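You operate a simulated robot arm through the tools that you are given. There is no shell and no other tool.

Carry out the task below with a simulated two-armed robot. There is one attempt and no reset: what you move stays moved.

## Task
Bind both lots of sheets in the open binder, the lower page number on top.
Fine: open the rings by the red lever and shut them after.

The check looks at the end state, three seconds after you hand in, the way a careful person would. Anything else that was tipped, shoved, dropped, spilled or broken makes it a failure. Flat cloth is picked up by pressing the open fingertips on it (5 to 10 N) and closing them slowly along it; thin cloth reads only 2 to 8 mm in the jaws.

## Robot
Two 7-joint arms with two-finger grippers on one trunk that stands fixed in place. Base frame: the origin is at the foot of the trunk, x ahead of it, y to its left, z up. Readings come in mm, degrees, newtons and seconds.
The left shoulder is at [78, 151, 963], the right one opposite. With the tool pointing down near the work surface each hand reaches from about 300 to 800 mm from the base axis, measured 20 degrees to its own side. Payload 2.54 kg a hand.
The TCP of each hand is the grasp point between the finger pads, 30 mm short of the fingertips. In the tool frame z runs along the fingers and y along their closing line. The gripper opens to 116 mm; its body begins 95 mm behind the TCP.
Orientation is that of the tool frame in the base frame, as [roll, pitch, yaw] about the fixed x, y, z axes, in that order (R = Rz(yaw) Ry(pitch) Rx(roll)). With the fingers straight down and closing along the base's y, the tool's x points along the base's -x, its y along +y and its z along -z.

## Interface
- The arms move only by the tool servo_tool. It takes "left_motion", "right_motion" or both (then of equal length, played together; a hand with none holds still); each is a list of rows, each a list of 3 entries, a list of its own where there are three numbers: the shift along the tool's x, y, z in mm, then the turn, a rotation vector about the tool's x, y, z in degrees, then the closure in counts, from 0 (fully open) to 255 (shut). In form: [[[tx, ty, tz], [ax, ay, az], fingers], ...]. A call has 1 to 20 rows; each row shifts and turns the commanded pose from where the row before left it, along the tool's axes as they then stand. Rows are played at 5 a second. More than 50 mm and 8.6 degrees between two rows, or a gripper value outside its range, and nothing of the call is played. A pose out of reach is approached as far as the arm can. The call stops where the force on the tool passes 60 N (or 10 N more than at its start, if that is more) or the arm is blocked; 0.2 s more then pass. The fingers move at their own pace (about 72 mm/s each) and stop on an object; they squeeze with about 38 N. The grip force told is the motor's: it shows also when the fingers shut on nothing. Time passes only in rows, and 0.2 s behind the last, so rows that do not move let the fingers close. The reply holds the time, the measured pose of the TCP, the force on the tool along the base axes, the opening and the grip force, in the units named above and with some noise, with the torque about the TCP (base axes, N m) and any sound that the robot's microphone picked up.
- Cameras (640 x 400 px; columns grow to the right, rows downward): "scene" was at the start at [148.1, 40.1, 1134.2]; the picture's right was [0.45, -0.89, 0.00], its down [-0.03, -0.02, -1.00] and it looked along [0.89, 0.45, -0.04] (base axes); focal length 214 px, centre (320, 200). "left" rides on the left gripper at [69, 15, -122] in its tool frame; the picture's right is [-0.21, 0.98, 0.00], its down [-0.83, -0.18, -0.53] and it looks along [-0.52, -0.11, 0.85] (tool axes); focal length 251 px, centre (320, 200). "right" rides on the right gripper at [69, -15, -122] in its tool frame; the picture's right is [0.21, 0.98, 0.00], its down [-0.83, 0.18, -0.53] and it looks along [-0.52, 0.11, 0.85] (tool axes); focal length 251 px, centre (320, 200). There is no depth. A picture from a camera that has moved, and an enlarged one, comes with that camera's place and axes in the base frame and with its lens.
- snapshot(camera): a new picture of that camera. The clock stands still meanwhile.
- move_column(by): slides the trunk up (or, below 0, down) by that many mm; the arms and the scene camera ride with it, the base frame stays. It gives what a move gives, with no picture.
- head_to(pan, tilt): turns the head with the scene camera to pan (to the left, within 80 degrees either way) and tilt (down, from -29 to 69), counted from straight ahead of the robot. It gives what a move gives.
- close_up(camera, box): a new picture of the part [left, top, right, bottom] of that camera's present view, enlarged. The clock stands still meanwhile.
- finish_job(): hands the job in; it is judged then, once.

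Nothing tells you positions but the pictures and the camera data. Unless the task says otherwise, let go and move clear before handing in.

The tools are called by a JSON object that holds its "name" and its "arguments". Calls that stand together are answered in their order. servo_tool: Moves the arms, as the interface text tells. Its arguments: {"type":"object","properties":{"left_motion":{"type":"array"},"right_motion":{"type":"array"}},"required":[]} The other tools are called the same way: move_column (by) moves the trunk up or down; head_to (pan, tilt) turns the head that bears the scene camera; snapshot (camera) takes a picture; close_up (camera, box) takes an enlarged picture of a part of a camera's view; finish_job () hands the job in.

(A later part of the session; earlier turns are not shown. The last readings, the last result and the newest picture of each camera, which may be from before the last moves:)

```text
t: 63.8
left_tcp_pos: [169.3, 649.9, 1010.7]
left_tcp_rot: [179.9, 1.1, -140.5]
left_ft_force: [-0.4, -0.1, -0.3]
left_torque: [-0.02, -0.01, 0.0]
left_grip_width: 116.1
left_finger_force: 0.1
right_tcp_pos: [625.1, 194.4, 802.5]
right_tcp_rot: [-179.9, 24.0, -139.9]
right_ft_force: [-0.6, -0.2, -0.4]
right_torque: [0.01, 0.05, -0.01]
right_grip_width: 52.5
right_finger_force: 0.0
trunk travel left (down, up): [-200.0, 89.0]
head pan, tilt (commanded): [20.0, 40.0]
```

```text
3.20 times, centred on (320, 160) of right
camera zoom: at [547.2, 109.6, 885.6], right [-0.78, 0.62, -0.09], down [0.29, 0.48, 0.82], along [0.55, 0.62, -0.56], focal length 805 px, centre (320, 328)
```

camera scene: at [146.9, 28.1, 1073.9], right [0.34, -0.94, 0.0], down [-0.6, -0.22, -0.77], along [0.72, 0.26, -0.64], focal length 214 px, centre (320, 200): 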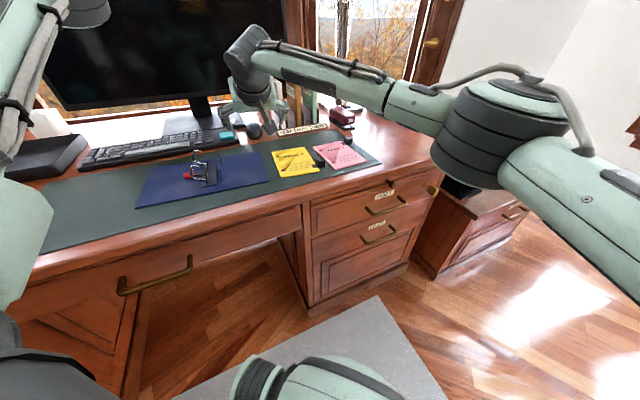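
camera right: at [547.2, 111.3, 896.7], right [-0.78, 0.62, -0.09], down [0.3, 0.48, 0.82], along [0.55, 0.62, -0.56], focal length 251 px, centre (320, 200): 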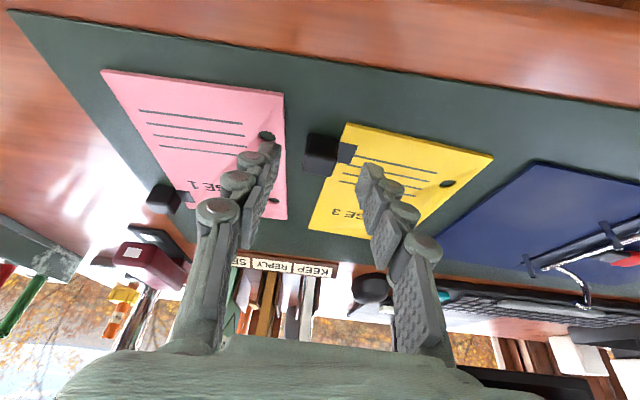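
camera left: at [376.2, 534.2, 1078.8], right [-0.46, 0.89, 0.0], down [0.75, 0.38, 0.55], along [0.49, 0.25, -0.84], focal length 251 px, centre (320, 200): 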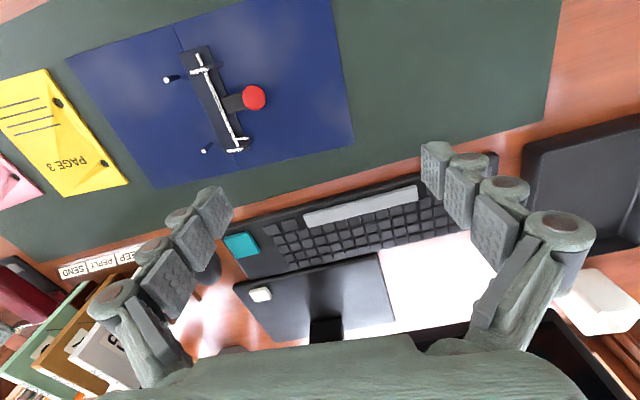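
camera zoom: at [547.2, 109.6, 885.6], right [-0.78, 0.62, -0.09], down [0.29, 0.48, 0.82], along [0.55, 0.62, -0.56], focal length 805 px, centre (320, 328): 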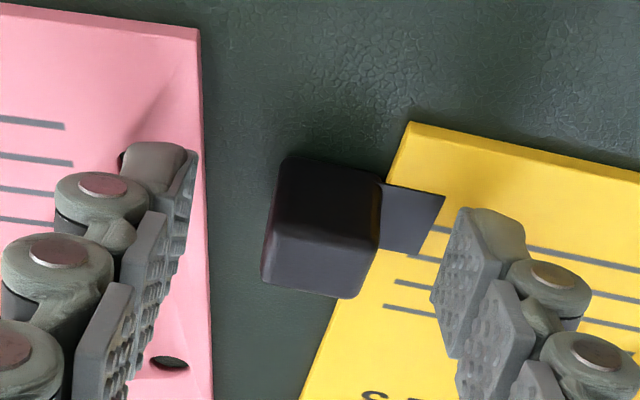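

Both distal pads are level with the block. I'll lower 2.5 mm more and close the fingers.

{"name": "servo_tool", "arguments": {"right_motion": [[[1, 0, 2.3], [0, 0, 0], 140], [[0, 0, 0], [0, 0, 0], 170], [[0, 0, 0], [0, 0, 0], 190], [[0, 0, 0], [0, 0, 0], 205], [[0, 0, 0], [0, 0, 0], 225], [[0, 0, 0], [0, 0, 0], 255], [[0, 0, 0], [0, 0, 0], 255], [[0, 0, 0], [0, 0, 0], 255]]}}

{"name": "close_up", "arguments": {"camera": "scene", "box": [280, 130, 360, 180]}}

{"name": "close_up", "arguments": {"camera": "right", "box": [220, 100, 420, 220]}}

```text
t: 65.6
left_tcp_pos: [168.0, 650.9, 1011.2]
left_tcp_rot: [179.9, 1.1, -140.5]
left_ft_force: [-0.5, -0.4, 0.2]
left_torque: [-0.03, -0.03, 0.01]
left_grip_width: 115.8
left_finger_force: 0.0
right_tcp_pos: [624.4, 194.7, 797.9]
right_tcp_rot: [180.0, 24.0, -139.8]
right_ft_force: [0.1, 0.4, -0.4]
right_torque: [0.08, 0.01, -0.01]
right_grip_width: 20.6
right_finger_force: 37.9
trunk travel left (down, up): [-200.0, 89.0]
head pan, tilt (commanded): [20.0, 40.0]
```

```text
8.00 times, centred on (320, 155) of scene
camera zoom: at [146.9, 28.1, 1073.9], right [0.34, -0.94, 0.0], down [-0.6, -0.22, -0.77], along [0.72, 0.26, -0.64], focal length 1716 px, centre (320, 560)
```

zoom: 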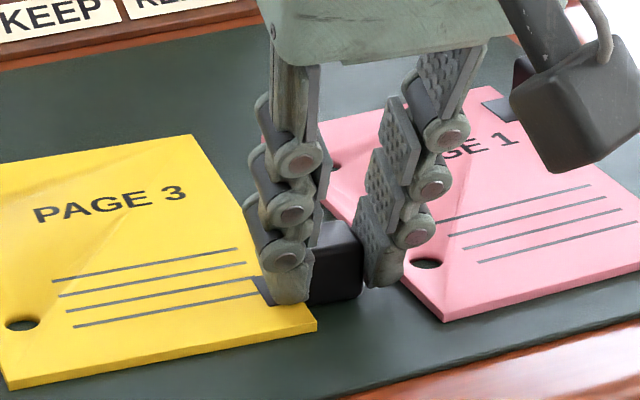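

```text
3.20 times, centred on (320, 160) of right
camera zoom: at [546.8, 110.3, 882.7], right [-0.78, 0.62, -0.09], down [0.29, 0.48, 0.82], along [0.55, 0.62, -0.56], focal length 805 px, centre (320, 328)
```

zoom: 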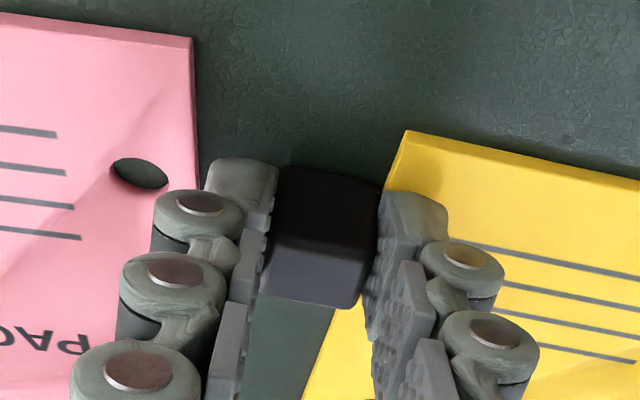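

The block is gripped (20.6 mm, 38 N). I'll lift slowly and watch how the sheets hang.

{"name": "servo_tool", "arguments": {"right_motion": [[[-2, 0, -4.6], [0, 0, 0], 255], [[-2, 0, -4.6], [0, 0, 0], 255], [[-4.1, 0, -9.1], [0, 0, 0], 255], [[-4.1, 0, -9.1], [0, 0, 0], 255], [[-4.1, 0, -9.1], [0, 0, 0], 255], [[-4.1, 0, -9.1], [0, 0, 0], 255], [[0, 0, 0], [0, 0, 0], 255]]}}

{"name": "close_up", "arguments": {"camera": "scene", "box": [240, 110, 360, 190]}}

{"name": "snapshot", "arguments": {"camera": "right"}}

```text
t: 67.2
left_tcp_pos: [168.0, 650.9, 1009.8]
left_tcp_rot: [179.9, 1.0, -140.5]
left_ft_force: [0.1, 0.9, 0.1]
left_torque: [-0.01, 0.0, -0.02]
left_grip_width: 115.9
left_finger_force: 0.1
right_tcp_pos: [624.7, 195.7, 848.6]
right_tcp_rot: [-179.9, 23.9, -139.9]
right_ft_force: [0.1, 0.4, 0.3]
right_torque: [-0.02, 0.0, -0.02]
right_grip_width: 20.7
right_finger_force: 38.0
trunk travel left (down, up): [-200.0, 89.0]
head pan, tilt (commanded): [20.0, 40.0]
```

```text
5.00 times, centred on (300, 150) of scene
camera zoom: at [146.9, 28.2, 1073.9], right [0.34, -0.94, 0.0], down [-0.6, -0.22, -0.77], along [0.72, 0.26, -0.64], focal length 1072 px, centre (420, 450)
```

zoom: 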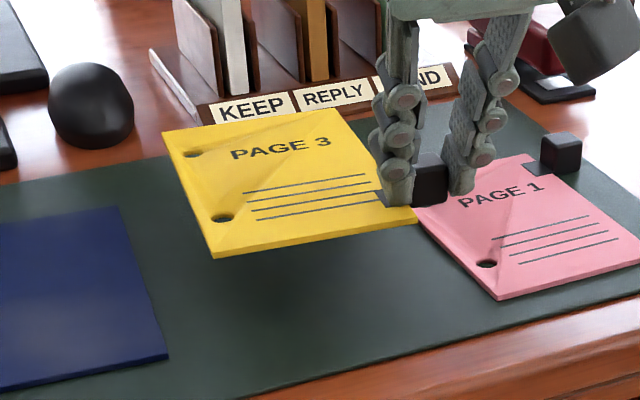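

```text
taken
camera right: at [546.9, 110.7, 932.5], right [-0.78, 0.62, -0.09], down [0.29, 0.48, 0.82], along [0.55, 0.62, -0.56], focal length 251 px, centre (320, 200)
```

right: 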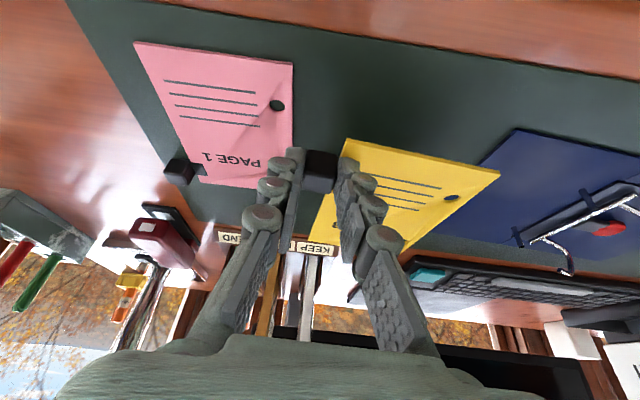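

The sheets came up flat and rigid. I'll carry them left to hover over the posts and then check the alignment of the holes.

{"name": "servo_tool", "arguments": {"right_motion": [[[-0.9, 19, 0.4], [0, 0, 0], 255], [[-0.9, 19, 0.4], [0, 0, 0], 255], [[-0.9, 19, 0.4], [0, 0, 0], 255], [[-0.9, 19, 0.4], [0, 0, 0], 255], [[-0.9, 19, 0.4], [0, 0, 0], 255], [[-0.9, 19, 0.4], [0, 0, 0], 255], [[-0.9, 19, 0.4], [0, 0, 0], 255], [[-0.9, 19, 0.4], [0, 0, 0], 255], [[0, 0, 0], [0, 0, 0], 255], [[0, 0, 0], [0, 0, 0], 255]]}}

{"name": "close_up", "arguments": {"camera": "scene", "box": [160, 110, 320, 210]}}

{"name": "close_up", "arguments": {"camera": "scene", "box": [180, 120, 260, 180]}}

{"name": "snapshot", "arguments": {"camera": "right"}}

```text
t: 69.4
left_tcp_pos: [169.1, 650.3, 1011.0]
left_tcp_rot: [179.8, 1.2, -140.5]
left_ft_force: [0.1, 0.1, -0.1]
left_torque: [-0.01, 0.0, -0.04]
left_grip_width: 116.4
left_finger_force: 0.0
right_tcp_pos: [532.4, 318.3, 848.7]
right_tcp_rot: [180.0, 23.9, -140.0]
right_ft_force: [0.0, -0.1, 0.2]
right_torque: [-0.04, 0.01, -0.02]
right_grip_width: 20.7
right_finger_force: 38.0
trunk travel left (down, up): [-200.0, 89.0]
head pan, tilt (commanded): [20.0, 40.0]
```

```text
4.00 times, centred on (240, 160) of scene
camera zoom: at [146.9, 28.1, 1073.9], right [0.34, -0.94, 0.0], down [-0.6, -0.22, -0.77], along [0.72, 0.26, -0.64], focal length 858 px, centre (640, 360)
```

zoom: 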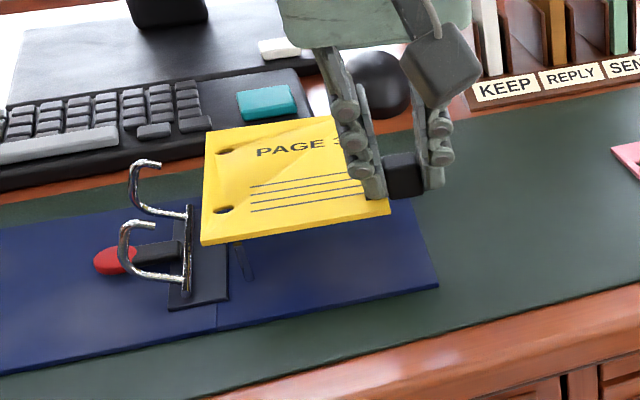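

```text
6.67 times, centred on (220, 150) of scene
camera zoom: at [146.9, 28.1, 1073.9], right [0.34, -0.94, 0.0], down [-0.6, -0.22, -0.77], along [0.72, 0.26, -0.64], focal length 1430 px, centre (987, 533)
```

zoom: 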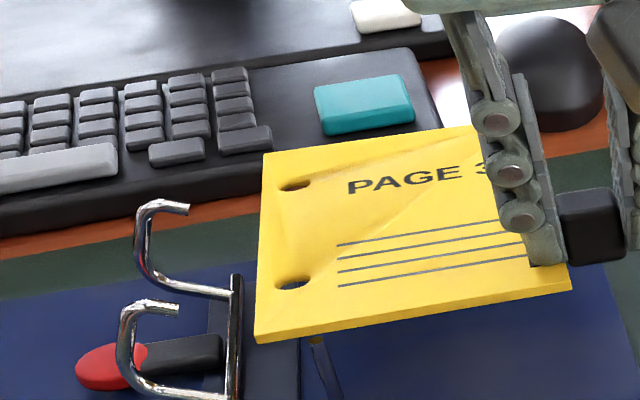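

```text
taken
camera right: at [454.8, 233.1, 932.7], right [-0.78, 0.62, -0.09], down [0.3, 0.48, 0.82], along [0.55, 0.62, -0.56], focal length 251 px, centre (320, 200)
```

right: 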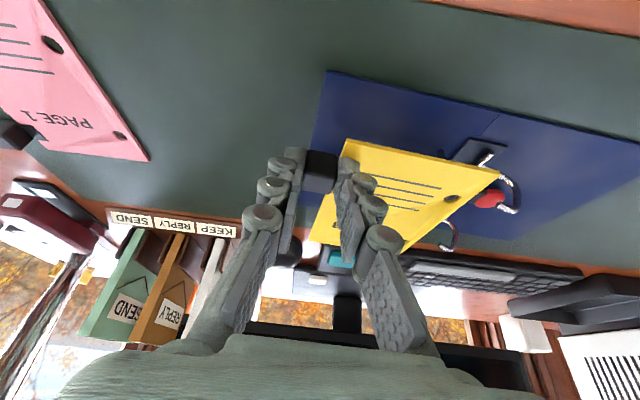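

The holes are right over the posts, within about 2 mm. I'll lower part way and check again as the post tips meet the holes.

{"name": "servo_tool", "arguments": {"right_motion": [[[2.03, 0, 4.57], [0, 0, 0], 255], [[2.03, 0, 4.57], [0, 0, 0], 255], [[2.03, 0, 4.57], [0, 0, 0], 255], [[0, 0, 0], [0, 0, 0], 255]]}}

{"name": "close_up", "arguments": {"camera": "scene", "box": [180, 130, 260, 180]}}

{"name": "close_up", "arguments": {"camera": "scene", "box": [205, 145, 235, 175]}}

{"name": "close_up", "arguments": {"camera": "right", "box": [400, 120, 520, 240]}}

```text
t: 70.4
left_tcp_pos: [168.3, 650.2, 1010.6]
left_tcp_rot: [179.9, 1.2, -140.5]
left_ft_force: [0.6, 1.1, -0.2]
left_torque: [0.02, -0.02, 0.0]
left_grip_width: 115.9
left_finger_force: 0.1
right_tcp_pos: [532.8, 319.3, 833.6]
right_tcp_rot: [179.9, 24.0, -139.9]
right_ft_force: [0.7, 0.5, -0.7]
right_torque: [-0.01, 0.05, 0.01]
right_grip_width: 20.6
right_finger_force: 37.6
trunk travel left (down, up): [-200.0, 89.0]
head pan, tilt (commanded): [20.0, 40.0]
```

```text
8.00 times, centred on (220, 155) of scene
camera zoom: at [146.9, 28.1, 1073.9], right [0.34, -0.94, 0.0], down [-0.6, -0.22, -0.77], along [0.72, 0.26, -0.64], focal length 1716 px, centre (1120, 560)
```

zoom: 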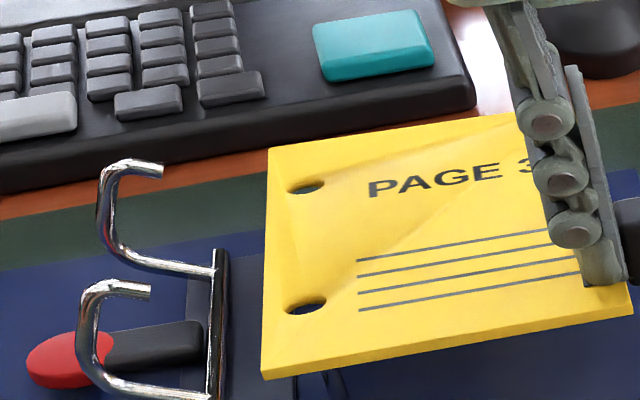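

```text
13.33 times, centred on (220, 160) of scene
camera zoom: at [146.9, 28.1, 1073.9], right [0.34, -0.94, 0.0], down [-0.6, -0.22, -0.77], along [0.72, 0.26, -0.64], focal length 2860 px, centre (1653, 733)
```

zoom: 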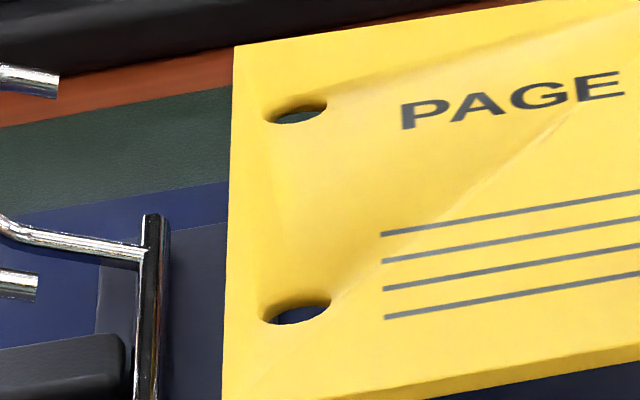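

```text
3.33 times, centred on (460, 180) of right
camera zoom: at [455.3, 233.0, 916.6], right [-0.78, 0.62, -0.09], down [0.3, 0.48, 0.82], along [0.55, 0.62, -0.56], focal length 838 px, centre (-147, 267)
```

zoom: 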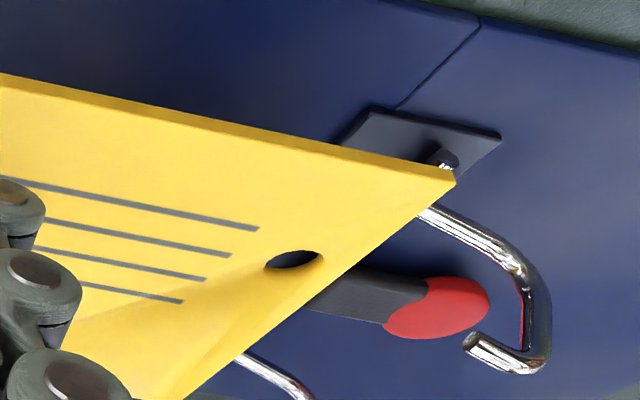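

The holes look right to about 1–2 mm. I'll nudge 1 mm and lower the sheets onto the binder in small steps.

{"name": "servo_tool", "arguments": {"right_motion": [[[-1.2, 0.8, 0.5], [0, 0, 0], 255], [[1.22, 0, 2.74], [0, 0, 0], 255], [[1.22, 0, 2.74], [0, 0, 0], 255], [[1.22, 0, 2.74], [0, 0, 0], 255], [[1.22, 0, 2.74], [0, 0, 0], 255], [[0, 0, 0], [0, 0, 0], 255]]}}

{"name": "close_up", "arguments": {"camera": "scene", "box": [205, 145, 235, 185]}}

{"name": "close_up", "arguments": {"camera": "right", "box": [400, 120, 520, 240]}}

```text
t: 71.8
left_tcp_pos: [168.3, 651.9, 1011.0]
left_tcp_rot: [179.9, 1.2, -140.5]
left_ft_force: [0.8, -0.6, 0.2]
left_torque: [0.06, 0.05, -0.03]
left_grip_width: 115.8
left_finger_force: 0.1
right_tcp_pos: [533.1, 319.3, 822.5]
right_tcp_rot: [-179.9, 24.1, -139.8]
right_ft_force: [-0.5, -0.7, 0.6]
right_torque: [-0.03, -0.01, -0.01]
right_grip_width: 20.6
right_finger_force: 37.7
trunk travel left (down, up): [-200.0, 89.0]
head pan, tilt (commanded): [20.0, 40.0]
```

```text
10.00 times, centred on (220, 165) of scene
camera zoom: at [146.9, 28.1, 1073.9], right [0.34, -0.94, 0.0], down [-0.6, -0.22, -0.77], along [0.72, 0.26, -0.64], focal length 2145 px, centre (1320, 550)
```

zoom: 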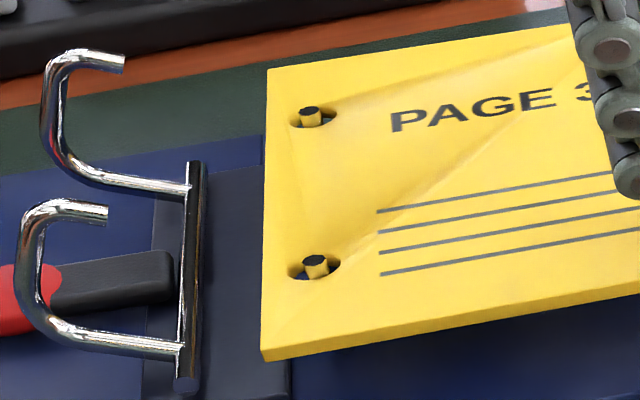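

```text
3.33 times, centred on (460, 180) of right
camera zoom: at [456.3, 234.3, 905.3], right [-0.78, 0.62, -0.09], down [0.29, 0.48, 0.82], along [0.55, 0.62, -0.56], focal length 838 px, centre (-147, 267)
```

zoom: 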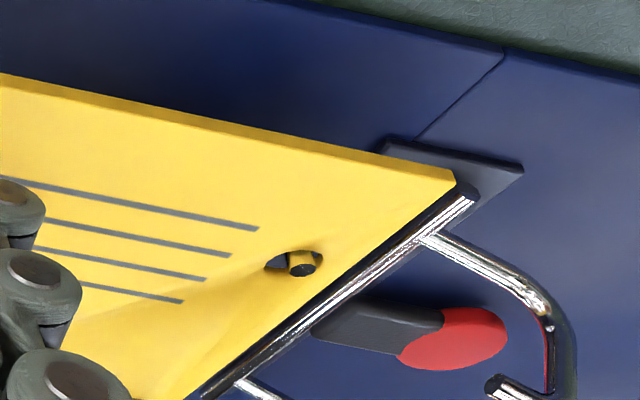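

Both posts are through the holes. I'll lower the rest of the way.

{"name": "servo_tool", "arguments": {"right_motion": [[[1.22, 0, 2.74], [0, 0, 0], 255], [[1.22, 0, 2.74], [0, 0, 0], 255], [[1.22, 0, 2.74], [0, 0, 0], 255], [[1.22, 0, 2.74], [0, 0, 0], 255], [[1.22, 0, 2.74], [0, 0, 0], 255], [[0, 0, 0], [0, 0, 0], 255]]}}

{"name": "close_up", "arguments": {"camera": "scene", "box": [200, 140, 280, 190]}}

```text
t: 73.2
left_tcp_pos: [168.7, 650.1, 1010.3]
left_tcp_rot: [179.9, 1.1, -140.5]
left_ft_force: [-0.6, -0.2, 0.6]
left_torque: [-0.01, 0.02, -0.01]
left_grip_width: 115.9
left_finger_force: 0.1
right_tcp_pos: [531.7, 318.7, 807.0]
right_tcp_rot: [-180.0, 24.1, -140.0]
right_ft_force: [0.5, -0.3, -0.6]
right_torque: [-0.04, 0.01, -0.01]
right_grip_width: 20.7
right_finger_force: 38.2
trunk travel left (down, up): [-200.0, 89.0]
head pan, tilt (commanded): [20.0, 40.0]
```

```text
8.00 times, centred on (240, 165) of scene
camera zoom: at [146.9, 28.1, 1073.9], right [0.34, -0.94, 0.0], down [-0.6, -0.22, -0.77], along [0.72, 0.26, -0.64], focal length 1716 px, centre (960, 480)
```

zoom: 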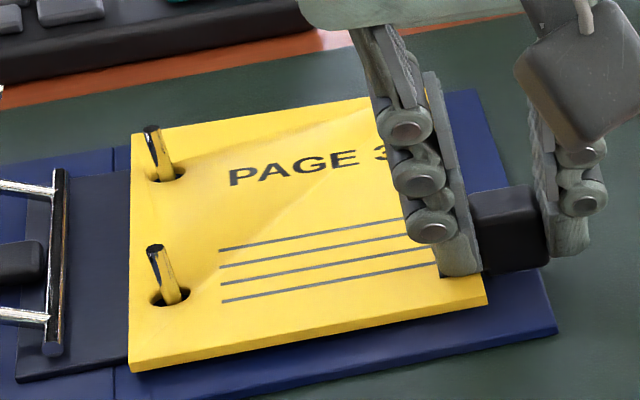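

{"name": "servo_tool", "arguments": {"right_motion": [[[0.8, 0, 1.8], [0, 0, 0], 255], [[0.4, 0, 0.9], [0, 0, 0], 255], [[0, 0, 0], [0, 0, 0], 255]]}}

{"name": "close_up", "arguments": {"camera": "scene", "box": [200, 150, 280, 190]}}

```text
t: 74.0
left_tcp_pos: [167.7, 649.7, 1010.2]
left_tcp_rot: [179.9, 1.1, -140.5]
left_ft_force: [0.6, -0.1, -0.3]
left_torque: [0.01, -0.03, 0.02]
left_grip_width: 115.8
left_finger_force: 0.0
right_tcp_pos: [533.8, 319.3, 804.3]
right_tcp_rot: [180.0, 24.0, -140.0]
right_ft_force: [0.9, 0.2, -0.4]
right_torque: [-0.02, 0.02, -0.02]
right_grip_width: 20.6
right_finger_force: 38.2
trunk travel left (down, up): [-200.0, 89.0]
head pan, tilt (commanded): [20.0, 40.0]
```

```text
8.00 times, centred on (240, 170) of scene
camera zoom: at [146.9, 28.2, 1073.9], right [0.34, -0.94, 0.0], down [-0.6, -0.22, -0.77], along [0.72, 0.26, -0.64], focal length 1716 px, centre (960, 440)
```

zoom: 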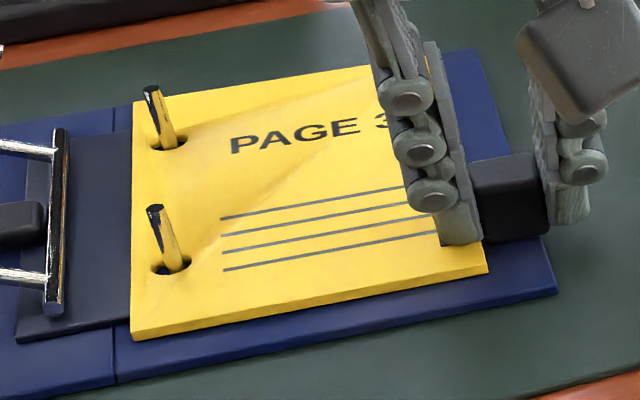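

{"name": "servo_tool", "arguments": {"right_motion": [[[0.5, 0, 1.1], [0, 0, 0], 255], [[0.5, 0, 1.1], [0, 0, 0], 255], [[0, 0, 0], [0, 0, 0], 255]]}}

{"name": "close_up", "arguments": {"camera": "scene", "box": [200, 150, 280, 190]}}

```text
t: 74.8
left_tcp_pos: [168.2, 650.6, 1010.4]
left_tcp_rot: [179.9, 1.1, -140.6]
left_ft_force: [-0.4, 0.8, 0.2]
left_torque: [-0.05, -0.01, 0.01]
left_grip_width: 115.9
left_finger_force: 0.0
right_tcp_pos: [531.0, 318.5, 802.7]
right_tcp_rot: [-179.9, 24.1, -139.8]
right_ft_force: [0.9, -0.3, 12.1]
right_torque: [0.09, 0.0, -0.04]
right_grip_width: 20.6
right_finger_force: 38.0
trunk travel left (down, up): [-200.0, 89.0]
head pan, tilt (commanded): [20.0, 40.0]
```

```text
8.00 times, centred on (240, 170) of scene
camera zoom: at [146.1, 27.6, 1074.2], right [0.34, -0.94, 0.0], down [-0.6, -0.22, -0.77], along [0.72, 0.26, -0.64], focal length 1716 px, centre (960, 440)
```

zoom: 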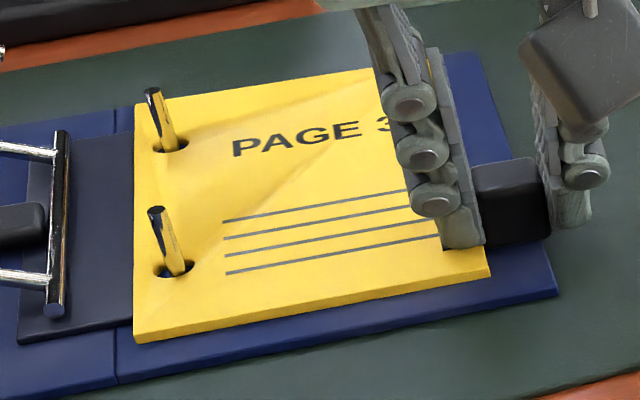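

The sheets are resting on the cover (12 N). I'll ease up a touch, open the fingers gently and lift clear.

{"name": "servo_tool", "arguments": {"right_motion": [[[-0.3, 0, -0.7], [0, 0, 0], 255], [[0, 0, 0], [0, 0, 0], 225], [[0, 0, 0], [0, 0, 0], 205], [[0, 0, 0], [0, 0, 0], 190], [[0, 0, 0], [0, 0, 0], 170], [[0, 0, 0], [0, 0, 0], 150], [[0, 0, 0], [0, 0, 0], 150]]}}

{"name": "close_up", "arguments": {"camera": "scene", "box": [200, 140, 280, 190]}}

```text
t: 76.4
left_tcp_pos: [168.3, 650.5, 1009.8]
left_tcp_rot: [179.9, 1.0, -140.5]
left_ft_force: [-0.2, -0.3, -1.0]
left_torque: [0.02, 0.03, -0.03]
left_grip_width: 116.2
left_finger_force: 0.1
right_tcp_pos: [533.2, 318.8, 802.4]
right_tcp_rot: [180.0, 24.0, -140.0]
right_ft_force: [-1.0, -0.3, 0.7]
right_torque: [-0.02, -0.04, 0.01]
right_grip_width: 47.8
right_finger_force: 0.1
trunk travel left (down, up): [-200.0, 89.0]
head pan, tilt (commanded): [20.0, 40.0]
```

```text
8.00 times, centred on (240, 165) of scene
camera zoom: at [146.9, 28.1, 1073.9], right [0.34, -0.94, 0.0], down [-0.6, -0.22, -0.77], along [0.72, 0.26, -0.64], focal length 1716 px, centre (960, 480)
```

zoom: 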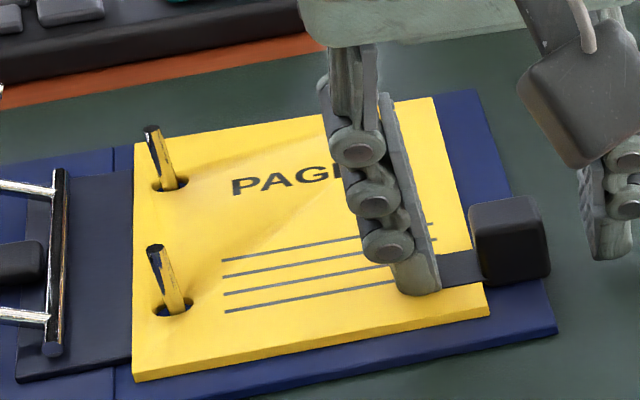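

Yellow is on the posts. I'll lift the right hand clear and test the steeper lean over the pink lot's placing spot again, since the fingertips reach past the TCP when leaned.

{"name": "servo_tool", "arguments": {"right_motion": [[[-4.9, 0, -11], [0, 0, 0], 140], [[-4.9, 0, -11], [0, 0, 0], 140], [[-6, 0, -14], [0, 0, 0], 140], [[-6, 0, -14], [0, 0, 0], 140], [[0, 0, 0], [0, -8, 0], 140], [[0, 0, 0], [0, -8, 0], 140], [[0, 0, 0], [0, -8, 0], 140], [[-16, 0, 16], [0, 0, 0], 140], [[-16, 0, 16], [0, 0, 0], 140], [[-16, 0, 16], [0, 0, 0], 140], [[-16, 0, 16], [0, 0, 0], 140], [[0, 0, 0], [0, 0, 0], 140]]}}

{"name": "close_up", "arguments": {"camera": "scene", "box": [160, 120, 320, 220]}}

```text
t: 79.0
left_tcp_pos: [168.9, 651.0, 1010.7]
left_tcp_rot: [179.9, 1.1, -140.5]
left_ft_force: [0.2, -0.1, -0.6]
left_torque: [-0.02, 0.01, 0.0]
left_grip_width: 115.9
left_finger_force: 0.0
right_tcp_pos: [602.8, 378.1, 860.8]
right_tcp_rot: [179.9, 48.0, -140.0]
right_ft_force: [-0.1, 0.5, -0.5]
right_torque: [-0.02, -0.01, 0.03]
right_grip_width: 52.4
right_finger_force: 0.1
trunk travel left (down, up): [-200.0, 89.0]
head pan, tilt (commanded): [20.0, 40.0]
```

```text
4.00 times, centred on (240, 170) of scene
camera zoom: at [146.9, 28.2, 1073.9], right [0.34, -0.94, 0.0], down [-0.6, -0.22, -0.77], along [0.72, 0.26, -0.64], focal length 858 px, centre (640, 320)
```

zoom: 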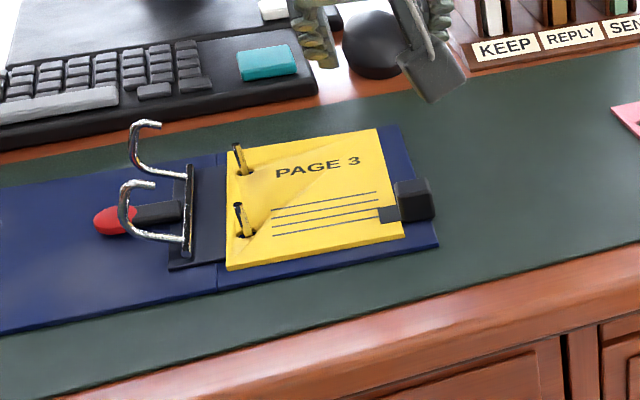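

That reaches now. I'll check a little further and lower as well, then go for the pink lot.

{"name": "servo_tool", "arguments": {"right_motion": [[[-6.7, 1, 7.4], [0, 0, 0], 140], [[7.4, 0, 6.7], [0, 0, 0], 140], [[7.4, 0, 6.7], [0, 0, 0], 140], [[7.4, 0, 6.7], [0, 0, 0], 140], [[0, 0, 0], [0, 0, 0], 140]]}}

{"name": "close_up", "arguments": {"camera": "scene", "box": [325, 130, 365, 155]}}

{"name": "close_up", "arguments": {"camera": "scene", "box": [305, 125, 385, 180]}}

```text
t: 80.2
left_tcp_pos: [168.6, 651.0, 1010.6]
left_tcp_rot: [179.8, 1.1, -140.5]
left_ft_force: [-0.1, 0.2, 1.4]
left_torque: [0.01, 0.0, 0.01]
left_grip_width: 116.0
left_finger_force: 0.1
right_tcp_pos: [608.6, 384.3, 831.4]
right_tcp_rot: [179.9, 48.0, -140.0]
right_ft_force: [0.2, 0.1, 0.0]
right_torque: [0.02, -0.02, -0.01]
right_grip_width: 52.2
right_finger_force: 0.1
trunk travel left (down, up): [-200.0, 89.0]
head pan, tilt (commanded): [20.0, 40.0]
```

```text
16.00 times, centred on (345, 142) of scene
camera zoom: at [146.9, 28.1, 1073.9], right [0.34, -0.94, 0.0], down [-0.6, -0.22, -0.77], along [0.72, 0.26, -0.64], focal length 3432 px, centre (-80, 1120)
```

zoom: 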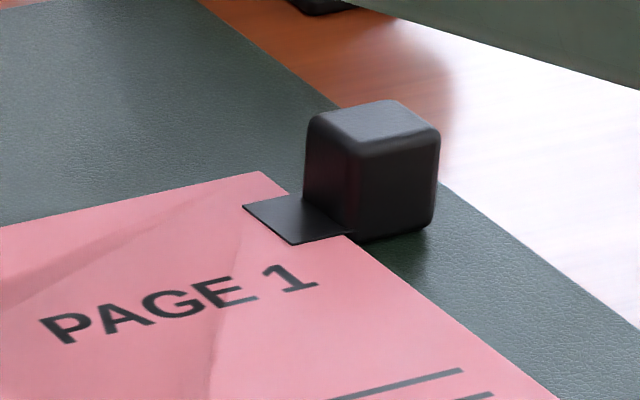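

```text
7.27 times, centred on (345, 152) of scene
camera zoom: at [146.9, 28.1, 1073.9], right [0.34, -0.94, 0.0], down [-0.6, -0.22, -0.77], along [0.72, 0.26, -0.64], focal length 1560 px, centre (138, 546)
```

zoom: 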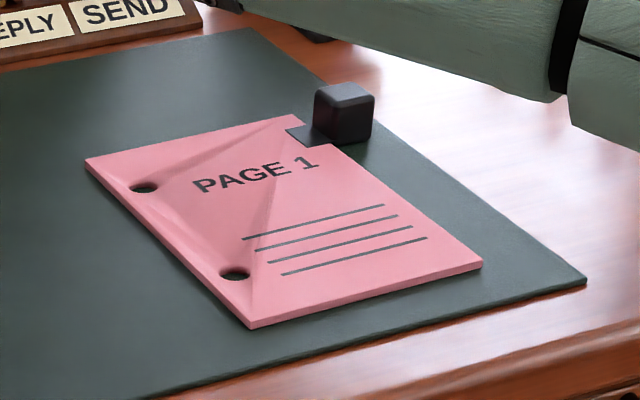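

The placing spot for pink is reachable at this 48° lean. Pink's block is at about (798, 168), and its sheet is turned about 45.8°. I'll take the right hand up, over to the pink block, and turn it to match.

{"name": "servo_tool", "arguments": {"right_motion": [[[-15, 0, -13.4], [0, 0, 0], 140], [[-15, 0, -13.4], [0, 0, 0], 140], [[0, -30, 0], [0, 0, 0], 140], [[0, -40, 0], [0, 0, 0], 140], [[0, -40, 0], [0, 0, 0], 140], [[0, -40, 0], [0, 0, 0], 140], [[0, -40, 0], [0, 0, 0], 140], [[0, -40, 0], [0, 0, 0], 140], [[0, -30, 0], [0, 0, 0], 140], [[5, -29, -6], [-4.31, 0, -3.88], 140], [[0, 0, 0], [0, 0, 0], 140]]}}

{"name": "close_up", "arguments": {"camera": "scene", "box": [300, 90, 400, 170]}}

{"name": "snapshot", "arguments": {"camera": "right"}}

```text
t: 82.6
left_tcp_pos: [169.0, 651.0, 1011.3]
left_tcp_rot: [179.9, 1.1, -140.6]
left_ft_force: [0.4, -0.2, -0.3]
left_torque: [0.03, 0.0, -0.02]
left_grip_width: 116.1
left_finger_force: 0.1
right_tcp_pos: [790.6, 154.9, 871.0]
right_tcp_rot: [179.9, 48.0, -134.1]
right_ft_force: [0.3, 0.4, 0.0]
right_torque: [-0.01, -0.01, -0.01]
right_grip_width: 52.1
right_finger_force: 0.2
trunk travel left (down, up): [-200.0, 89.0]
head pan, tilt (commanded): [20.0, 40.0]
```

```text
5.00 times, centred on (350, 130) of scene
camera zoom: at [147.0, 27.9, 1073.9], right [0.34, -0.94, 0.0], down [-0.6, -0.22, -0.77], along [0.72, 0.26, -0.64], focal length 1072 px, centre (170, 550)
```

zoom: 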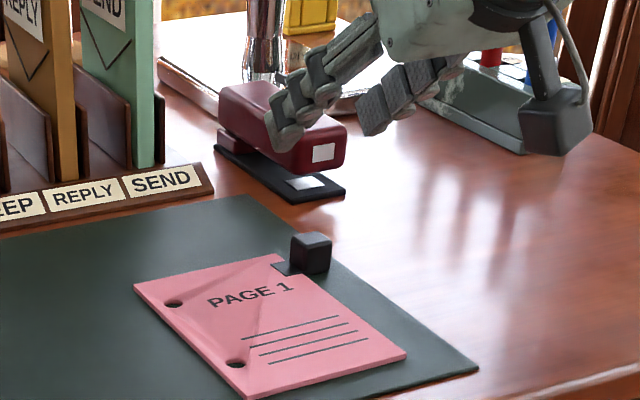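

```text
taken
camera right: at [705.3, 44.6, 902.1], right [-0.8, 0.58, -0.16], down [-0.02, 0.24, 0.97], along [0.6, 0.78, -0.18], focal length 251 px, centre (320, 200)
```

right: 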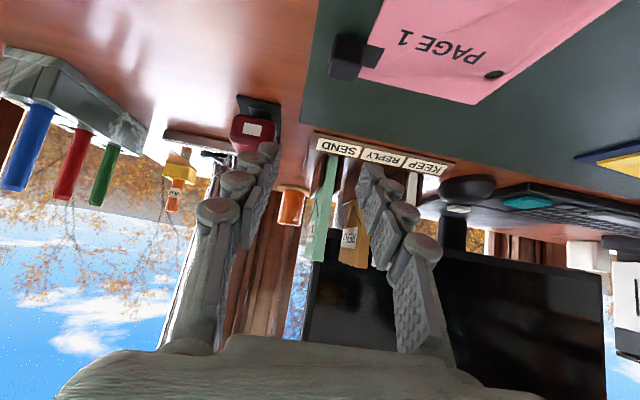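

{"name": "close_up", "arguments": {"camera": "right", "box": [310, 20, 410, 95]}}

{"name": "close_up", "arguments": {"camera": "scene", "box": [325, 130, 365, 155]}}

```text
5.33 times, centred on (360, 58) of right
camera zoom: at [705.3, 44.6, 902.1], right [-0.8, 0.58, -0.16], down [-0.02, 0.24, 0.97], along [0.6, 0.78, -0.18], focal length 1341 px, centre (107, 960)
```

zoom: 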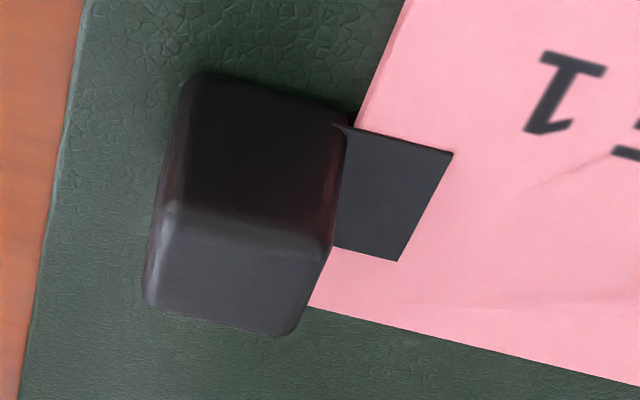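

```text
16.00 times, centred on (345, 142) of scene
camera zoom: at [147.0, 27.9, 1073.9], right [0.34, -0.94, 0.0], down [-0.6, -0.22, -0.77], along [0.72, 0.26, -0.64], focal length 3432 px, centre (-80, 1120)
```

zoom: 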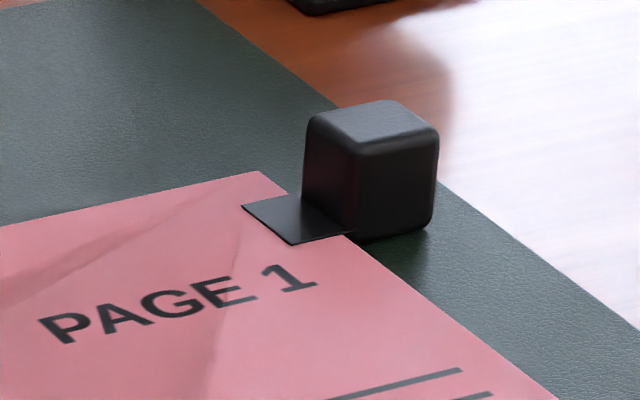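

The pink block is at (797.5, 167.6), with its top at 782. I'll descend around it in steps.

{"name": "servo_tool", "arguments": {"right_motion": [[[9.3, 1, 8.4], [0, 0, 0], 140], [[9.3, 1, 8.4], [0, 0, 0], 140], [[9.3, 1, 8.4], [0, 0, 0], 140], [[9.3, 0.8, 8.4], [0, 0, 0], 140], [[0, 0, 0], [0, 0, 0], 140]]}}

{"name": "close_up", "arguments": {"camera": "scene", "box": [310, 110, 390, 160]}}

{"name": "close_up", "arguments": {"camera": "right", "box": [220, 60, 420, 200]}}

```text
t: 83.8
left_tcp_pos: [168.4, 650.9, 1011.1]
left_tcp_rot: [179.9, 1.0, -140.4]
left_ft_force: [0.3, 0.8, 0.9]
left_torque: [-0.04, 0.0, 0.02]
left_grip_width: 116.2
left_finger_force: 0.1
right_tcp_pos: [786.6, 158.6, 821.4]
right_tcp_rot: [179.9, 48.0, -134.2]
right_ft_force: [0.7, -0.8, 1.1]
right_torque: [-0.03, 0.0, 0.0]
right_grip_width: 52.4
right_finger_force: 0.1
trunk travel left (down, up): [-200.0, 89.0]
head pan, tilt (commanded): [20.0, 40.0]
```

```text
8.00 times, centred on (350, 135) of scene
camera zoom: at [146.9, 28.1, 1073.9], right [0.34, -0.94, 0.0], down [-0.6, -0.22, -0.77], along [0.72, 0.26, -0.64], focal length 1716 px, centre (80, 720)
```

zoom: 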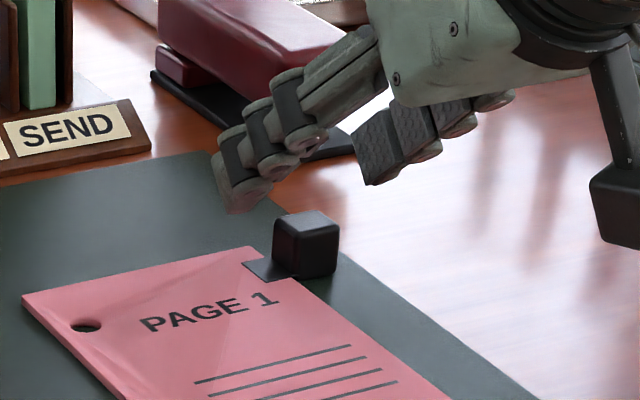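

```text
2.86 times, centred on (320, 130) of right
camera zoom: at [701.3, 48.7, 852.5], right [-0.8, 0.58, -0.16], down [-0.02, 0.24, 0.97], along [0.6, 0.78, -0.18], focal length 718 px, centre (320, 400)
```

zoom: 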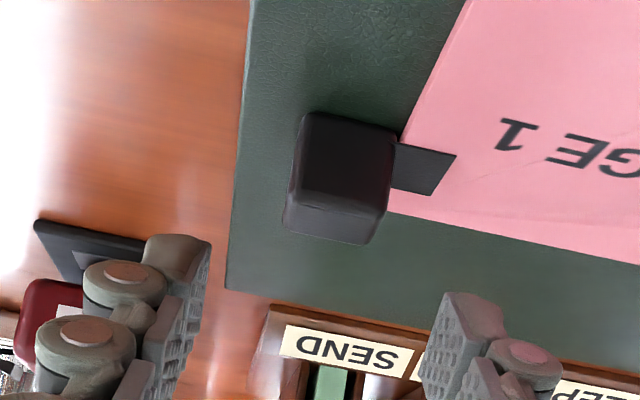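

{"name": "servo_tool", "arguments": {"right_motion": [[[5, -0.5, 4.5], [0, 0, 0], 140], [[5, -0.5, 4.5], [0, 0, 0], 140], [[4.9, -0.5, 4.4], [0, 0, 0], 140], [[0, 0, 0], [0, 0, 0], 140]]}}

{"name": "close_up", "arguments": {"camera": "scene", "box": [325, 120, 375, 155]}}

{"name": "close_up", "arguments": {"camera": "right", "box": [220, 80, 420, 220]}}

```text
t: 84.8
left_tcp_pos: [168.7, 650.7, 1011.1]
left_tcp_rot: [180.0, 1.1, -140.4]
left_ft_force: [-0.4, 0.7, 0.3]
left_torque: [-0.02, 0.03, -0.01]
left_grip_width: 116.0
left_finger_force: 0.0
right_tcp_pos: [788.0, 158.9, 802.5]
right_tcp_rot: [179.9, 48.0, -134.3]
right_ft_force: [-0.6, 0.2, -0.9]
right_torque: [0.01, -0.02, 0.0]
right_grip_width: 52.3
right_finger_force: 0.0
trunk travel left (down, up): [-200.0, 89.0]
head pan, tilt (commanded): [20.0, 40.0]
```

```text
11.43 times, centred on (350, 138) of scene
camera zoom: at [146.9, 28.1, 1073.9], right [0.34, -0.94, 0.0], down [-0.6, -0.22, -0.77], along [0.72, 0.26, -0.64], focal length 2451 px, centre (-23, 914)
```

zoom: 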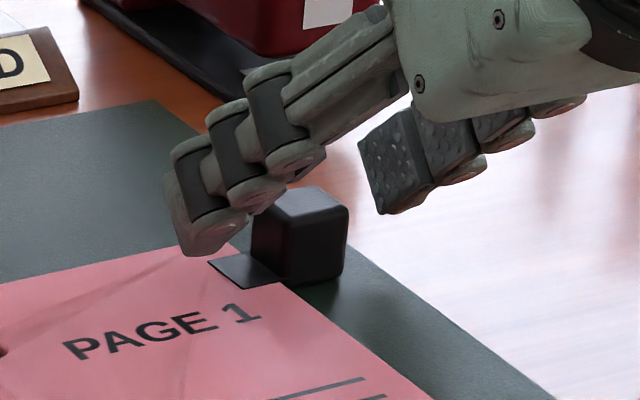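

```text
2.86 times, centred on (320, 150) of right
camera zoom: at [702.4, 48.8, 833.1], right [-0.8, 0.58, -0.16], down [-0.02, 0.24, 0.97], along [0.6, 0.78, -0.18], focal length 718 px, centre (320, 343)
```

zoom: 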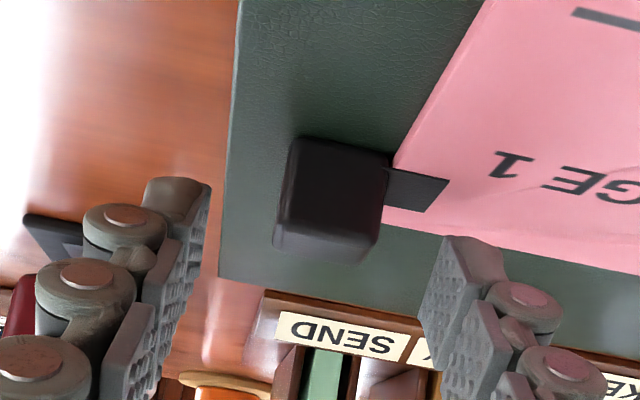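

{"name": "servo_tool", "arguments": {"right_motion": [[[2.8, -0.4, 2.5], [0, 0, 0], 140], [[2.8, -0.4, 2.5], [0, 0, 0], 140], [[0, 0, 0], [0, 0, 0], 140]]}}

{"name": "close_up", "arguments": {"camera": "scene", "box": [325, 120, 375, 155]}}

{"name": "close_up", "arguments": {"camera": "right", "box": [220, 100, 420, 240]}}

```text
t: 85.6
left_tcp_pos: [168.2, 650.7, 1010.7]
left_tcp_rot: [179.9, 1.1, -140.5]
left_ft_force: [0.8, 0.7, -0.1]
left_torque: [-0.01, -0.02, 0.02]
left_grip_width: 116.2
left_finger_force: 0.0
right_tcp_pos: [787.3, 158.2, 795.1]
right_tcp_rot: [-180.0, 47.9, -134.3]
right_ft_force: [-0.1, -0.1, 0.7]
right_torque: [0.0, -0.01, 0.02]
right_grip_width: 52.5
right_finger_force: 0.0
trunk travel left (down, up): [-200.0, 89.0]
head pan, tilt (commanded): [20.0, 40.0]
```

```text
11.43 times, centred on (350, 138) of scene
camera zoom: at [146.9, 28.1, 1073.9], right [0.34, -0.94, 0.0], down [-0.6, -0.22, -0.77], along [0.72, 0.26, -0.64], focal length 2451 px, centre (-23, 914)
```

zoom: 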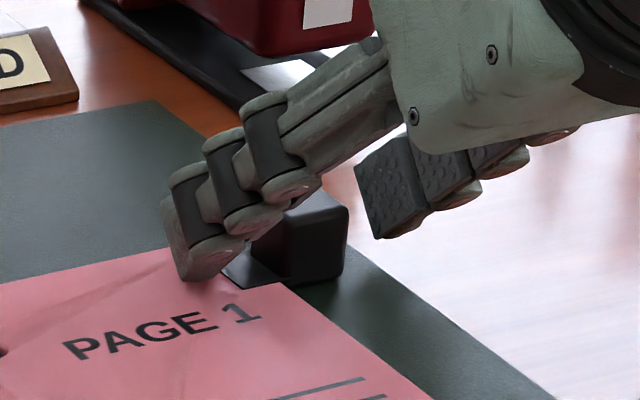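

```text
2.86 times, centred on (320, 170) of right
camera zoom: at [702.5, 49.2, 825.5], right [-0.8, 0.58, -0.16], down [-0.02, 0.24, 0.97], along [0.6, 0.78, -0.18], focal length 718 px, centre (320, 286)
```

zoom: 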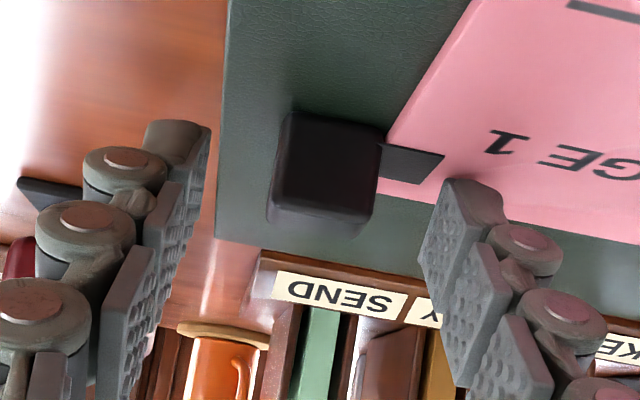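

The distal pads flank the block. Closing now.

{"name": "servo_tool", "arguments": {"right_motion": [[[0, 0, 0], [0, 0, 0], 170], [[0, 0, 0], [0, 0, 0], 190], [[0, 0, 0], [0, 0, 0], 205], [[0, 0, 0], [0, 0, 0], 225], [[0, 0, 0], [0, 0, 0], 255], [[0, 0, 0], [0, 0, 0], 255], [[0, 0, 0], [0, 0, 0], 255]]}}

{"name": "close_up", "arguments": {"camera": "scene", "box": [310, 120, 390, 170]}}

{"name": "close_up", "arguments": {"camera": "right", "box": [220, 100, 420, 240]}}

```text
t: 87.2
left_tcp_pos: [168.9, 650.4, 1010.6]
left_tcp_rot: [179.9, 1.0, -140.5]
left_ft_force: [-0.4, 0.2, 0.3]
left_torque: [0.01, -0.03, 0.02]
left_grip_width: 115.9
left_finger_force: 0.0
right_tcp_pos: [787.3, 158.6, 795.2]
right_tcp_rot: [179.9, 48.0, -134.3]
right_ft_force: [1.3, -0.3, 0.4]
right_torque: [0.01, -0.08, 0.04]
right_grip_width: 20.6
right_finger_force: 38.4
trunk travel left (down, up): [-200.0, 89.0]
head pan, tilt (commanded): [20.0, 40.0]
```

```text
8.00 times, centred on (350, 145) of scene
camera zoom: at [146.8, 28.1, 1073.9], right [0.34, -0.94, 0.0], down [-0.6, -0.22, -0.77], along [0.72, 0.26, -0.64], focal length 1716 px, centre (80, 640)
```

zoom: 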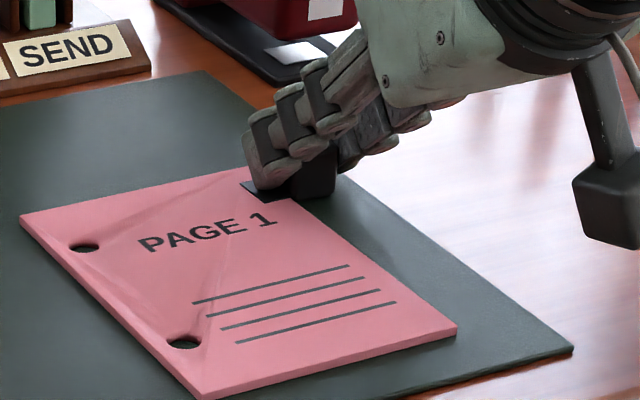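

```text
2.86 times, centred on (320, 170) of right
camera zoom: at [702.4, 49.2, 825.6], right [-0.8, 0.58, -0.16], down [-0.02, 0.24, 0.97], along [0.6, 0.78, -0.18], focal length 718 px, centre (320, 286)
```

zoom: 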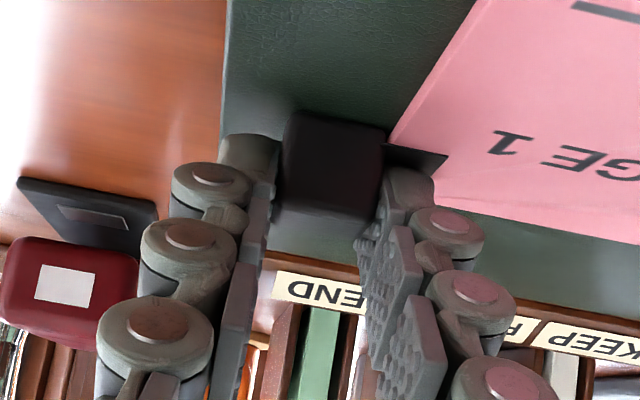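

The pink block is gripped. I'll lift it gently.

{"name": "servo_tool", "arguments": {"right_motion": [[[-3, 0, -2.7], [0, 0, 0], 255], [[-3, 0, -2.7], [0, 0, 0], 255], [[-7, 0, -6.3], [0, 0, 0], 255], [[-7, 0, -6.3], [0, 0, 0], 255], [[-7, 0, -6.3], [0, 0, 0], 255], [[-7, 0, -6.3], [0, 0, 0], 255], [[0, 0, 0], [0, 0, 0], 255]]}}

{"name": "close_up", "arguments": {"camera": "scene", "box": [280, 90, 400, 180]}}

{"name": "snapshot", "arguments": {"camera": "right"}}

```text
t: 88.8
left_tcp_pos: [168.9, 650.5, 1010.2]
left_tcp_rot: [179.9, 1.1, -140.5]
left_ft_force: [-0.4, -0.3, 0.0]
left_torque: [0.03, -0.01, 0.0]
left_grip_width: 116.0
left_finger_force: 0.1
right_tcp_pos: [787.4, 158.8, 841.0]
right_tcp_rot: [180.0, 48.1, -134.2]
right_ft_force: [-0.7, -0.4, -0.3]
right_torque: [0.0, -0.03, -0.02]
right_grip_width: 20.5
right_finger_force: 37.5
trunk travel left (down, up): [-200.0, 89.0]
head pan, tilt (commanded): [20.0, 40.0]
```

```text
4.44 times, centred on (340, 135) of scene
camera zoom: at [146.9, 28.1, 1073.9], right [0.34, -0.94, 0.0], down [-0.6, -0.22, -0.77], along [0.72, 0.26, -0.64], focal length 953 px, centre (231, 489)
```

zoom: 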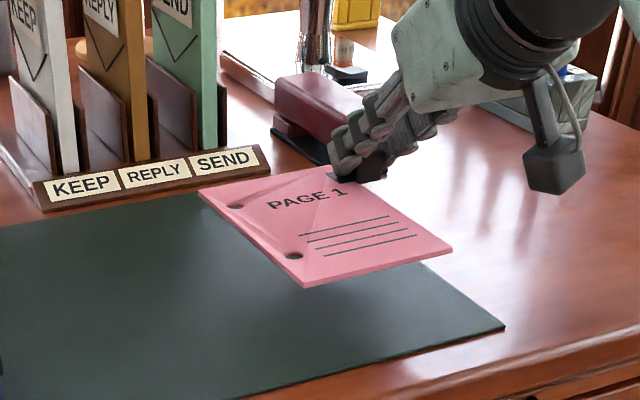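

```text
taken
camera right: at [703.1, 48.0, 871.8], right [-0.8, 0.58, -0.16], down [-0.02, 0.24, 0.97], along [0.6, 0.78, -0.18], focal length 251 px, centre (320, 200)
```

right: 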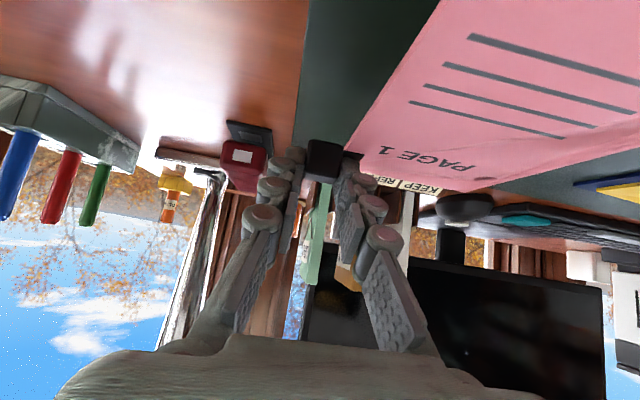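

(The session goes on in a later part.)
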